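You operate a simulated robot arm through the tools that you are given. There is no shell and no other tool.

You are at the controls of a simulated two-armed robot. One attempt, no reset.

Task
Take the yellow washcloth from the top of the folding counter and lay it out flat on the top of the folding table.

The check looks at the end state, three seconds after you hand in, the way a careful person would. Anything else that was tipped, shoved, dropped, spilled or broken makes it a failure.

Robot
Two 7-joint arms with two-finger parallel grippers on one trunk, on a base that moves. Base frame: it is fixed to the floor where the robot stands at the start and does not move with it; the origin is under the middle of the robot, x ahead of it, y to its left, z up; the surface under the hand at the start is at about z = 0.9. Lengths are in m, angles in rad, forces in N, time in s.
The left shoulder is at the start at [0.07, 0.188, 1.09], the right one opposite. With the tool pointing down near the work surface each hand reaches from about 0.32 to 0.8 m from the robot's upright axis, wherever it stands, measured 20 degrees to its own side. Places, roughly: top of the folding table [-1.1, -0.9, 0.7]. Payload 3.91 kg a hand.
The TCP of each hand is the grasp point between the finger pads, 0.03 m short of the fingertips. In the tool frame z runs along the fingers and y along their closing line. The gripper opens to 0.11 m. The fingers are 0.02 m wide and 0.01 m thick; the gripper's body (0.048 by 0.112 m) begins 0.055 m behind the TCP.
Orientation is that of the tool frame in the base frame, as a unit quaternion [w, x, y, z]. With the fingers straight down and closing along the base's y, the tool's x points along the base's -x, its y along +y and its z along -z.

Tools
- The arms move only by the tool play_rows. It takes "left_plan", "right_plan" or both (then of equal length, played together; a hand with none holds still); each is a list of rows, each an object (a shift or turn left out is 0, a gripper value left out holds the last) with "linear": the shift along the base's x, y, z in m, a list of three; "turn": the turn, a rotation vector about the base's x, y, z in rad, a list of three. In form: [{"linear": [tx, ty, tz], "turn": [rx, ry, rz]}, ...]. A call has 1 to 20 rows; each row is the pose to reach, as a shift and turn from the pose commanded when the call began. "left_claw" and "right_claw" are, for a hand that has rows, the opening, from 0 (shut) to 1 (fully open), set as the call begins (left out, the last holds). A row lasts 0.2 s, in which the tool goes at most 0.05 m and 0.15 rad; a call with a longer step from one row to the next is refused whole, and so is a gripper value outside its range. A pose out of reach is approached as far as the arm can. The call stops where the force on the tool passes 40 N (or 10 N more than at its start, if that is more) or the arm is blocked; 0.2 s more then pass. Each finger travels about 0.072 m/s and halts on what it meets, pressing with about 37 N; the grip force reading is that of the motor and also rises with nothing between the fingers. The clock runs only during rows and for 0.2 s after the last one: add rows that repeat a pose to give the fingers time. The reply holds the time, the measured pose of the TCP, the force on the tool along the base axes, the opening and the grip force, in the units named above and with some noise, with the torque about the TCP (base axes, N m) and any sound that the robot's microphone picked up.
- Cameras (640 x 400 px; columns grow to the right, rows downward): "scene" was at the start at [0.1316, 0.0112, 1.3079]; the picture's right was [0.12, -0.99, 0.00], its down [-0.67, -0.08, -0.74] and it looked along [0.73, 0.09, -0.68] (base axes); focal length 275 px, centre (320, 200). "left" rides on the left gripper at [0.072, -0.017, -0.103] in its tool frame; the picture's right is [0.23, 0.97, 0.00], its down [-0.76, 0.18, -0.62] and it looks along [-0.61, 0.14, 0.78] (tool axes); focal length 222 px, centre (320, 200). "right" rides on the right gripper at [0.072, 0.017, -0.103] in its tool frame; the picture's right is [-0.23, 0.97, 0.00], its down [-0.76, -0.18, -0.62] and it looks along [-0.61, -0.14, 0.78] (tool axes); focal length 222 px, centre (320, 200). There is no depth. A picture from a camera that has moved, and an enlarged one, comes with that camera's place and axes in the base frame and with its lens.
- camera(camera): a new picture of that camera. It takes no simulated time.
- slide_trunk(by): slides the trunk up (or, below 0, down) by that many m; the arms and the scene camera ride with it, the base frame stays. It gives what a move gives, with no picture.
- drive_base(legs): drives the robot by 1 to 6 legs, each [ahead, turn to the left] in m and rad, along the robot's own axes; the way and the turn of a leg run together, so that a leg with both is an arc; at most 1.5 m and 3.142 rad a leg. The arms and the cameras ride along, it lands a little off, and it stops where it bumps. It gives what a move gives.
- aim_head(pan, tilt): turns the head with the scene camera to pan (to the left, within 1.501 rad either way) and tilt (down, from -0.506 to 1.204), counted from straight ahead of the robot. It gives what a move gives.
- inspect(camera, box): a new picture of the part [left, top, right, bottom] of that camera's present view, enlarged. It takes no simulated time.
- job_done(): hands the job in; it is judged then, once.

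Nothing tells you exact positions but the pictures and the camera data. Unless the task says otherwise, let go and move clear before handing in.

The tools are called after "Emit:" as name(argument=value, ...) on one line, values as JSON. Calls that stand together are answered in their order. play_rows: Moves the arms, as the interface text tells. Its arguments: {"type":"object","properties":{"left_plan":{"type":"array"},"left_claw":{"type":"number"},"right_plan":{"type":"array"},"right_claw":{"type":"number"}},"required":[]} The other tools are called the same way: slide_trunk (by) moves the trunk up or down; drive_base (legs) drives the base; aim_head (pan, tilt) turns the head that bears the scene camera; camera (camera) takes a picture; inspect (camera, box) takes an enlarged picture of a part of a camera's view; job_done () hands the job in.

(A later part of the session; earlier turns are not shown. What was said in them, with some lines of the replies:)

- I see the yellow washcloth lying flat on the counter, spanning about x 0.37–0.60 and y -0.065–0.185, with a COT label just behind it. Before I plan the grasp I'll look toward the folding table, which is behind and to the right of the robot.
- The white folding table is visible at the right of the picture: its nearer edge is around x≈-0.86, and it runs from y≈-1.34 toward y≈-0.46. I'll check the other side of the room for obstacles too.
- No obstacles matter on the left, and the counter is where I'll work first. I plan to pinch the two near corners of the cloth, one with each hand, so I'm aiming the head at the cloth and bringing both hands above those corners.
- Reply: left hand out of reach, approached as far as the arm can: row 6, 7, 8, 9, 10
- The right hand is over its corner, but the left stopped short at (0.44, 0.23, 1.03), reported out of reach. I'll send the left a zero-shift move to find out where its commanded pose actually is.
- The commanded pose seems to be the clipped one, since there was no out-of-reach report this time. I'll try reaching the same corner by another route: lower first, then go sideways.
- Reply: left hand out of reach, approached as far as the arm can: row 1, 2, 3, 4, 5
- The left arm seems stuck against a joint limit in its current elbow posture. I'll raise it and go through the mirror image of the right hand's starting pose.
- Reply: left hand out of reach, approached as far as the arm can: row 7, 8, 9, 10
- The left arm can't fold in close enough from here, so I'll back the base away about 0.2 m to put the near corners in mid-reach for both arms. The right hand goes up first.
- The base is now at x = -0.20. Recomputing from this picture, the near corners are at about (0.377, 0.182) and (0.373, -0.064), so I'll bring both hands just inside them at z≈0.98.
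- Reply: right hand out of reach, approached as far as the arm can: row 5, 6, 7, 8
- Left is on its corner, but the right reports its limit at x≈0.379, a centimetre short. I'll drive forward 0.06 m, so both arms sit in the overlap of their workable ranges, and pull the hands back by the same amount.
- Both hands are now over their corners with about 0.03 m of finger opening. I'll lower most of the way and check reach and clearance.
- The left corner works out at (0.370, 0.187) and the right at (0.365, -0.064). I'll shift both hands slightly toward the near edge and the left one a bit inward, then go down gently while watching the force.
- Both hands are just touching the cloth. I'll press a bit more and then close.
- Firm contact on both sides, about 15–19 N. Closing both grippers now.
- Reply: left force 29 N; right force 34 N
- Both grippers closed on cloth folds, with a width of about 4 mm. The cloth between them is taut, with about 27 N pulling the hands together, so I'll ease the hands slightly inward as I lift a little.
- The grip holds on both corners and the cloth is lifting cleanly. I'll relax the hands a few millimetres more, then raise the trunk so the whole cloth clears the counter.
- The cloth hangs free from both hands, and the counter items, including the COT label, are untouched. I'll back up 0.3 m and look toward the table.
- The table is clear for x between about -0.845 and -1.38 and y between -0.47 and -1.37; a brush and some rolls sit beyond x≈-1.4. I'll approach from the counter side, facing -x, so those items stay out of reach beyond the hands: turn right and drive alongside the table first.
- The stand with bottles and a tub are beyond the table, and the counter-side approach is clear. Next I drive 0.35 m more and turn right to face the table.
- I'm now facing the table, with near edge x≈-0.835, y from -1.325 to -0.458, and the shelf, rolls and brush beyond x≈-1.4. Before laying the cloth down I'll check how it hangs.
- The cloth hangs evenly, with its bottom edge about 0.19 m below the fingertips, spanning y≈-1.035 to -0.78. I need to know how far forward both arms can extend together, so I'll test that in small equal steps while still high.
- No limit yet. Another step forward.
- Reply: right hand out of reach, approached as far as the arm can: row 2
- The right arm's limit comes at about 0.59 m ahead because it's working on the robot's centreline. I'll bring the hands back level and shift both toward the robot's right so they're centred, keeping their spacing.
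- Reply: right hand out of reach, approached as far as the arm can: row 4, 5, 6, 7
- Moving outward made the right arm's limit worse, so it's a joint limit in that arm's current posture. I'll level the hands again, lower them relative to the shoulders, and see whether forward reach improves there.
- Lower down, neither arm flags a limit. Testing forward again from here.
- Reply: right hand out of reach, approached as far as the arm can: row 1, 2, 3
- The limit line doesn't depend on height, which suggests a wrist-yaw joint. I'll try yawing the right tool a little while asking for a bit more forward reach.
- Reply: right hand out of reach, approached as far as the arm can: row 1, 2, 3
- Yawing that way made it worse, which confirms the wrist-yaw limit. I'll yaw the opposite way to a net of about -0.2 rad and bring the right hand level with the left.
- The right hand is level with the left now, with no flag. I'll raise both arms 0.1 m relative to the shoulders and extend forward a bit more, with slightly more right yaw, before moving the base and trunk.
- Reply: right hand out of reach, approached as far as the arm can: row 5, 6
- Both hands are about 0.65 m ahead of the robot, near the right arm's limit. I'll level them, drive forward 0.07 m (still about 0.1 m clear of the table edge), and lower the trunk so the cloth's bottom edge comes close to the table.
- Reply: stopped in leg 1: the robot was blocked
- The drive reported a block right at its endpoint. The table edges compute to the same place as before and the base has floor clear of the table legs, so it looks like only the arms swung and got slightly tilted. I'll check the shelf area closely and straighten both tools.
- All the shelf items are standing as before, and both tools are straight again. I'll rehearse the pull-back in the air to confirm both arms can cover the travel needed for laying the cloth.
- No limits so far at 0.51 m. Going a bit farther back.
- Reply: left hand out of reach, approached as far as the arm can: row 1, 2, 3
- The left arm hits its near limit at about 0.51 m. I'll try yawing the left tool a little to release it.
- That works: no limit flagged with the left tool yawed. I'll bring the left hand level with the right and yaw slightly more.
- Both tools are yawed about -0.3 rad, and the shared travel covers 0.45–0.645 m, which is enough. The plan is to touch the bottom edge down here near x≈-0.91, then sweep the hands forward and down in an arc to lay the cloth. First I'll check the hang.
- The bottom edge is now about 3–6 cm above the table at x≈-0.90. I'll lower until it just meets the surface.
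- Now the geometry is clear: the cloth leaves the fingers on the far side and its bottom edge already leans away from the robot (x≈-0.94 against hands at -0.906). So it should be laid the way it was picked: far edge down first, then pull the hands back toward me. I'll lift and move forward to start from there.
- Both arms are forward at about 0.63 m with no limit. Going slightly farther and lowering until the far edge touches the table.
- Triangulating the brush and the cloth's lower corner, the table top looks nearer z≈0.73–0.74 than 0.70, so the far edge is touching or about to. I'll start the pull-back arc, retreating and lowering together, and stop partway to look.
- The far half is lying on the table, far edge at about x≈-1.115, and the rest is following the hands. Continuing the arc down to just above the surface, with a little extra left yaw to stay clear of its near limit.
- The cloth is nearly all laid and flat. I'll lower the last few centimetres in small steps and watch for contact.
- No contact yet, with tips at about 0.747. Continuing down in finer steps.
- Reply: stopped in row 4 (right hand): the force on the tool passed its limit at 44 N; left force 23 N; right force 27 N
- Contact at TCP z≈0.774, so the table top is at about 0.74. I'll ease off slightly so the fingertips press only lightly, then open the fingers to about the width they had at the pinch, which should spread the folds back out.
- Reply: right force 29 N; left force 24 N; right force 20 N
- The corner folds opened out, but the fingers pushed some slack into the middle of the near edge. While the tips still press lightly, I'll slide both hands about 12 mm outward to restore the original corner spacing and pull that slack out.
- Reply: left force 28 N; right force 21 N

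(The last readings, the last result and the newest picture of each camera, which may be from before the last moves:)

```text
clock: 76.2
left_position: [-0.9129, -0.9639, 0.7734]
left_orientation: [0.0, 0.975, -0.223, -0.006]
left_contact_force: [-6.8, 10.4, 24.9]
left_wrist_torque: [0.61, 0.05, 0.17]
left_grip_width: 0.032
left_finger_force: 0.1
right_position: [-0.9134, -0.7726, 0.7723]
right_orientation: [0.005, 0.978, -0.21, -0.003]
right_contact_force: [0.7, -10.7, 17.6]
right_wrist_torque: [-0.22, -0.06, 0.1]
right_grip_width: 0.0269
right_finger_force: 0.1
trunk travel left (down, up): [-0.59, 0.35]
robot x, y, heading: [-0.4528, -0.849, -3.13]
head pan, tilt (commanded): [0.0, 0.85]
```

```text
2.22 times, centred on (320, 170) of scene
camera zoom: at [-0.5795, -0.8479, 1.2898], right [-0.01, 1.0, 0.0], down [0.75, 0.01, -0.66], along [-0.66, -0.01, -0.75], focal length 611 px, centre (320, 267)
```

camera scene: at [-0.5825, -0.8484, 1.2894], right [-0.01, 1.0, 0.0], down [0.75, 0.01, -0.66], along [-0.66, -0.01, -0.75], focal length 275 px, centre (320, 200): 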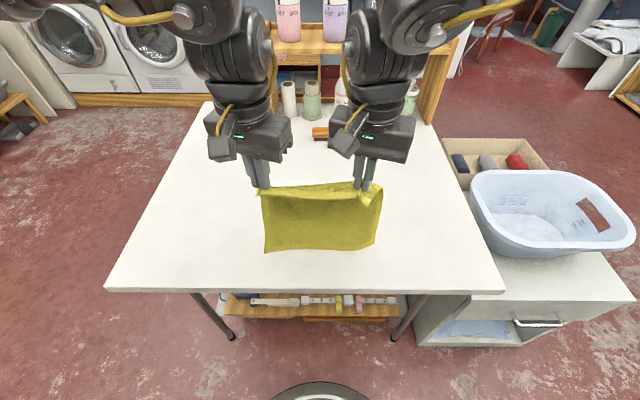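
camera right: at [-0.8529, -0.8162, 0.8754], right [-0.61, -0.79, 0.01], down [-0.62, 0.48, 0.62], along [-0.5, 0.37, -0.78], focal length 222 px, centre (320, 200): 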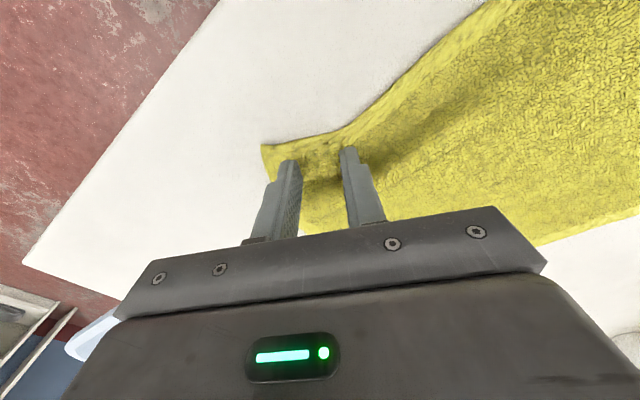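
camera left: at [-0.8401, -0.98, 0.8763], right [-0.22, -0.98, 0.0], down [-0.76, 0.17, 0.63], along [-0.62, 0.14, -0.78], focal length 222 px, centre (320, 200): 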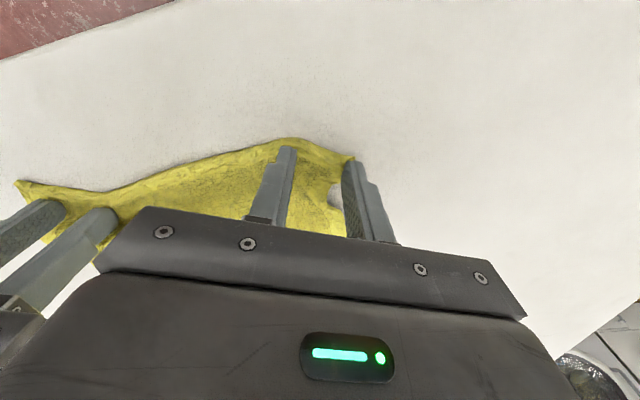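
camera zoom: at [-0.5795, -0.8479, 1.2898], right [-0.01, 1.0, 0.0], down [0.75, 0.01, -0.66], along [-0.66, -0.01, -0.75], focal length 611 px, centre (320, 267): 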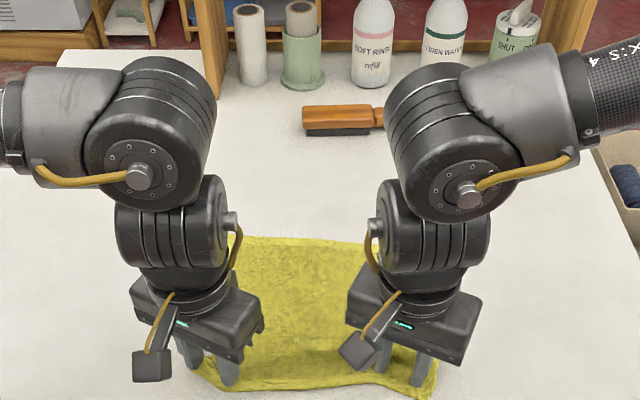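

The middle of the near edge is straight again. I'll lift both hands straight up off the cloth.

Emit:
play_rows(left_plan=[{"linear": [0, 0, 0.005]}, {"linear": [0, 0, 0.015]}, {"linear": [0, 0, 0.03]}, {"linear": [0, 0, 0.06]}, {"linear": [0, 0, 0.1]}, {"linear": [0, 0, 0.14]}], right_plan=[{"linear": [0, 0, 0.005]}, {"linear": [0, 0, 0.015]}, {"linear": [0, 0, 0.03]}, {"linear": [0, 0, 0.06]}, {"linear": [0, 0, 0.1]}, {"linear": [0, 0, 0.14]}])

Emit:
camera(camera="left")

Emit:
camera(camera="right")

Emit:
inspect(camera="scene", box=[180, 80, 460, 260])

```text
clock: 77.6
left_position: [-0.9133, -0.9662, 0.9119]
left_orientation: [0.0, 0.975, -0.222, -0.004]
left_contact_force: [0.2, 0.3, 1.0]
left_wrist_torque: [-0.01, 0.03, 0.04]
left_grip_width: 0.0331
left_finger_force: 0.1
right_position: [-0.9134, -0.7699, 0.913]
right_orientation: [0.005, 0.978, -0.209, -0.003]
right_contact_force: [0.0, 1.3, 0.2]
right_wrist_torque: [0.02, -0.03, -0.01]
right_grip_width: 0.0333
right_finger_force: 0.1
trunk travel left (down, up): [-0.59, 0.35]
robot x, y, heading: [-0.4522, -0.8494, -3.128]
head pan, tilt (commanded): [0.0, 0.85]
```

```text
taken
camera left: at [-0.8413, -0.9818, 1.0165], right [-0.22, -0.98, 0.0], down [-0.76, 0.17, 0.63], along [-0.61, 0.14, -0.78], focal length 222 px, centre (320, 200)
```

left: 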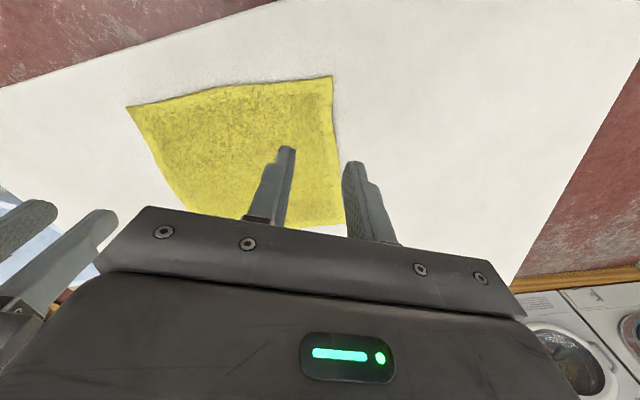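

```text
taken
camera right: at [-0.854, -0.8153, 1.0153], right [-0.61, -0.79, 0.01], down [-0.62, 0.48, 0.62], along [-0.5, 0.37, -0.78], focal length 222 px, centre (320, 200)
```

right: 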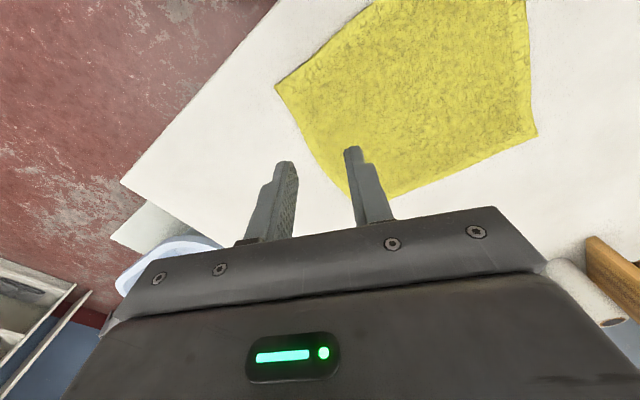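

```text
2.22 times, centred on (320, 170) of scene
camera zoom: at [-0.581, -0.8481, 1.2894], right [-0.01, 1.0, 0.0], down [0.75, 0.01, -0.66], along [-0.66, -0.01, -0.75], focal length 611 px, centre (320, 267)
```

zoom: 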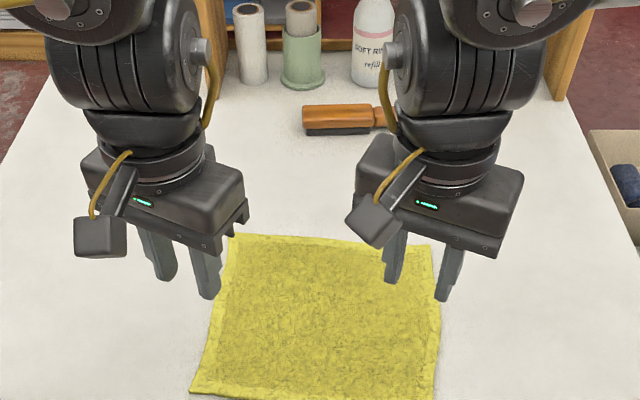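

The washcloth is flat with all four corners out. I'll raise the trunk, back away from the table, and take a final look.

Emit:
slide_trunk(by=0.12)

Emit:
drive_base(legs=[[-0.2, 0]])

Emit:
aim_head(pan=0.0, tilt=0.7)

Emit:
camera(camera="scene")

Emit:
inspect(camera="scene", box=[180, 80, 460, 260])

```text
clock: 79.1
left_position: [-0.9151, -0.9656, 1.0308]
left_orientation: [0.0, 0.975, -0.222, -0.003]
left_contact_force: [-0.6, 0.0, 0.3]
left_wrist_torque: [-0.01, 0.02, -0.01]
left_grip_width: 0.0331
left_finger_force: 0.1
right_position: [-0.9152, -0.771, 1.0317]
right_orientation: [0.003, 0.978, -0.211, -0.003]
right_contact_force: [0.2, 0.8, 0.0]
right_wrist_torque: [0.01, 0.02, 0.0]
right_grip_width: 0.0331
right_finger_force: 0.0
trunk travel left (down, up): [-0.71, 0.23]
robot x, y, heading: [-0.4553, -0.8512, -3.125]
head pan, tilt (commanded): [0.0, 0.85]
```

```text
clock: 80.7
left_position: [-0.7157, -0.9644, 1.0307]
left_orientation: [0.001, 0.975, -0.222, -0.002]
left_contact_force: [0.2, 0.8, -0.7]
left_wrist_torque: [-0.01, -0.01, -0.03]
left_grip_width: 0.0328
left_finger_force: 0.0
right_position: [-0.7166, -0.7691, 1.0318]
right_orientation: [0.003, 0.978, -0.211, -0.001]
right_contact_force: [-0.3, -0.6, 0.0]
right_wrist_torque: [0.0, 0.03, 0.01]
right_grip_width: 0.033
right_finger_force: 0.0
trunk travel left (down, up): [-0.71, 0.23]
robot x, y, heading: [-0.2527, -0.841, -3.13]
head pan, tilt (commanded): [0.0, 0.85]
```

```text
clock: 81.4
left_position: [-0.7164, -0.9633, 1.0314]
left_orientation: [0.0, 0.975, -0.222, -0.002]
left_contact_force: [0.4, 0.3, 1.4]
left_wrist_torque: [-0.01, 0.04, 0.0]
left_grip_width: 0.0329
left_finger_force: 0.1
right_position: [-0.7156, -0.7685, 1.0315]
right_orientation: [0.003, 0.978, -0.21, -0.003]
right_contact_force: [0.5, -0.7, -0.1]
right_wrist_torque: [0.01, 0.02, 0.03]
right_grip_width: 0.033
right_finger_force: 0.1
trunk travel left (down, up): [-0.71, 0.23]
robot x, y, heading: [-0.2529, -0.8423, -3.126]
head pan, tilt (commanded): [0.0, 0.7]
```

```text
taken
camera scene: at [-0.389, -0.8457, 1.4217], right [-0.01, 1.0, 0.0], down [0.64, 0.01, -0.77], along [-0.76, -0.01, -0.64], focal length 275 px, centre (320, 200)
```

scene: 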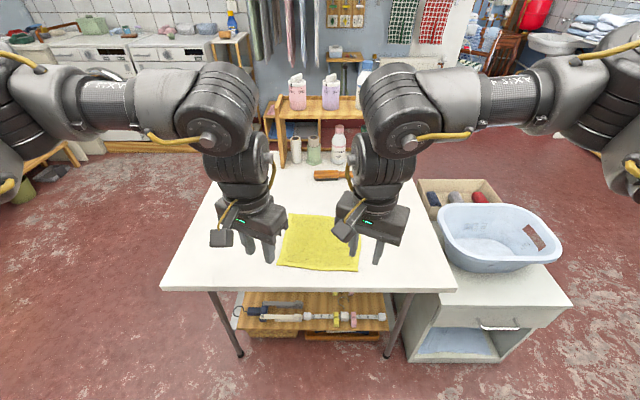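

```text
2.22 times, centred on (320, 170) of scene
camera zoom: at [-0.389, -0.8457, 1.4217], right [-0.01, 1.0, 0.0], down [0.64, 0.01, -0.77], along [-0.76, -0.01, -0.64], focal length 611 px, centre (320, 267)
```

zoom: 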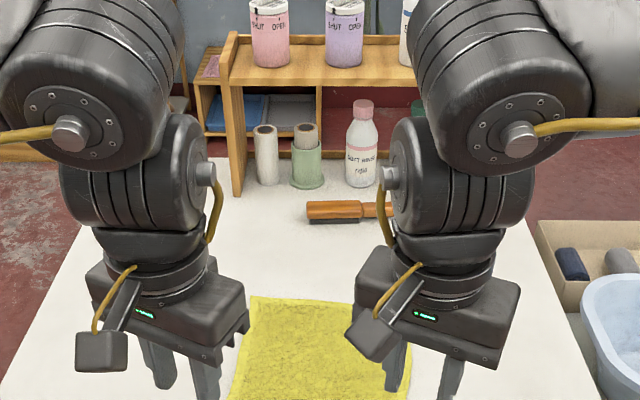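

The hands are clear of the table and the items behind it are undisturbed. One last look at the whole cloth and its corners through the wrist cameras.

Emit:
camera(camera="left")

Emit:
camera(camera="right")

Emit:
inspect(camera="scene", box=[200, 180, 440, 330])

```text
taken
camera left: at [-0.6424, -0.9793, 1.1359], right [-0.22, -0.98, 0.0], down [-0.76, 0.17, 0.63], along [-0.61, 0.14, -0.78], focal length 222 px, centre (320, 200)
```

left: 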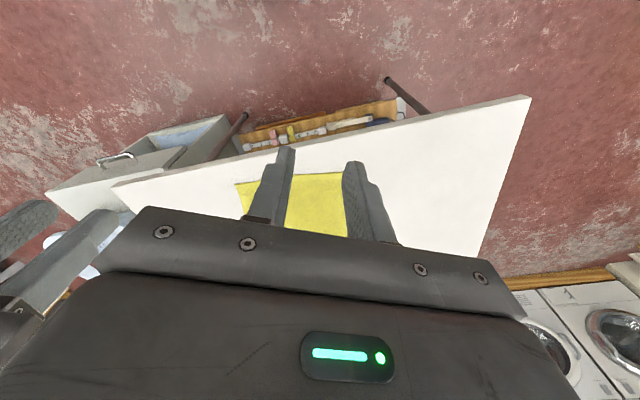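

```text
taken
camera right: at [-0.6553, -0.813, 1.1346], right [-0.61, -0.79, 0.01], down [-0.62, 0.48, 0.62], along [-0.5, 0.37, -0.78], focal length 222 px, centre (320, 200)
```

right: 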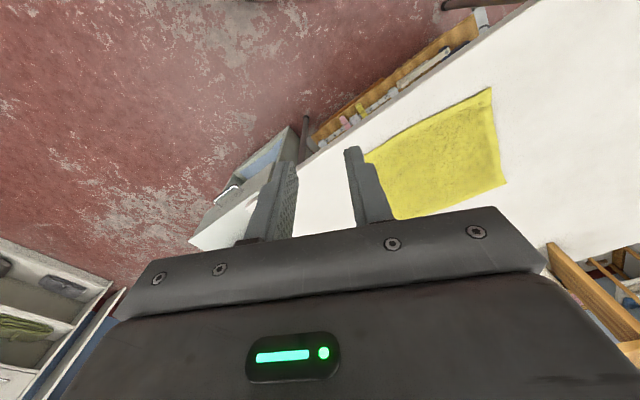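

```text
2.67 times, centred on (320, 255) of scene
camera zoom: at [-0.389, -0.8457, 1.4217], right [-0.01, 1.0, 0.0], down [0.64, 0.01, -0.77], along [-0.76, -0.01, -0.64], focal length 734 px, centre (320, 53)
```

zoom: 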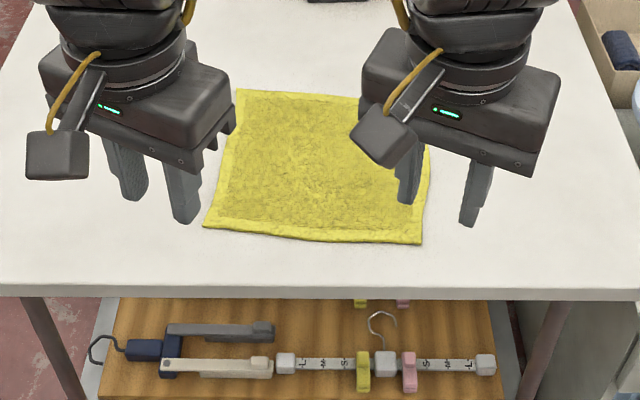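

The washcloth lies flat and fully spread on the folding table, away from the edges. The grippers have let go and are clear, and nothing else appears disturbed, so I'm handing in.

Emit:
job_done()

```text
The job is handed in.
```

The yellow washcloth is off the folding counter and lying flat on the folding table. All four corners are spread out, and it sits several centimetres in from the nearest table edge. Both grippers have let go, and the robot has backed clear.

In the last pictures, the brush, rolls and bottles on the table were where they had been. After I lifted the cloth, the COT label and the other things on the counter looked untouched too.

- **Drive stop:** One short drive toward the table reported that the robot was blocked, right at the end of its move. I found no sign that it touched anything: the table edges measured in the same place before and after.
- **Hard press:** The fingertips briefly pressed the table at about 44 N as the cloth came down, and the move stopped itself. I saw no effect from it.

I have handed the job in, but no result has come back yet.
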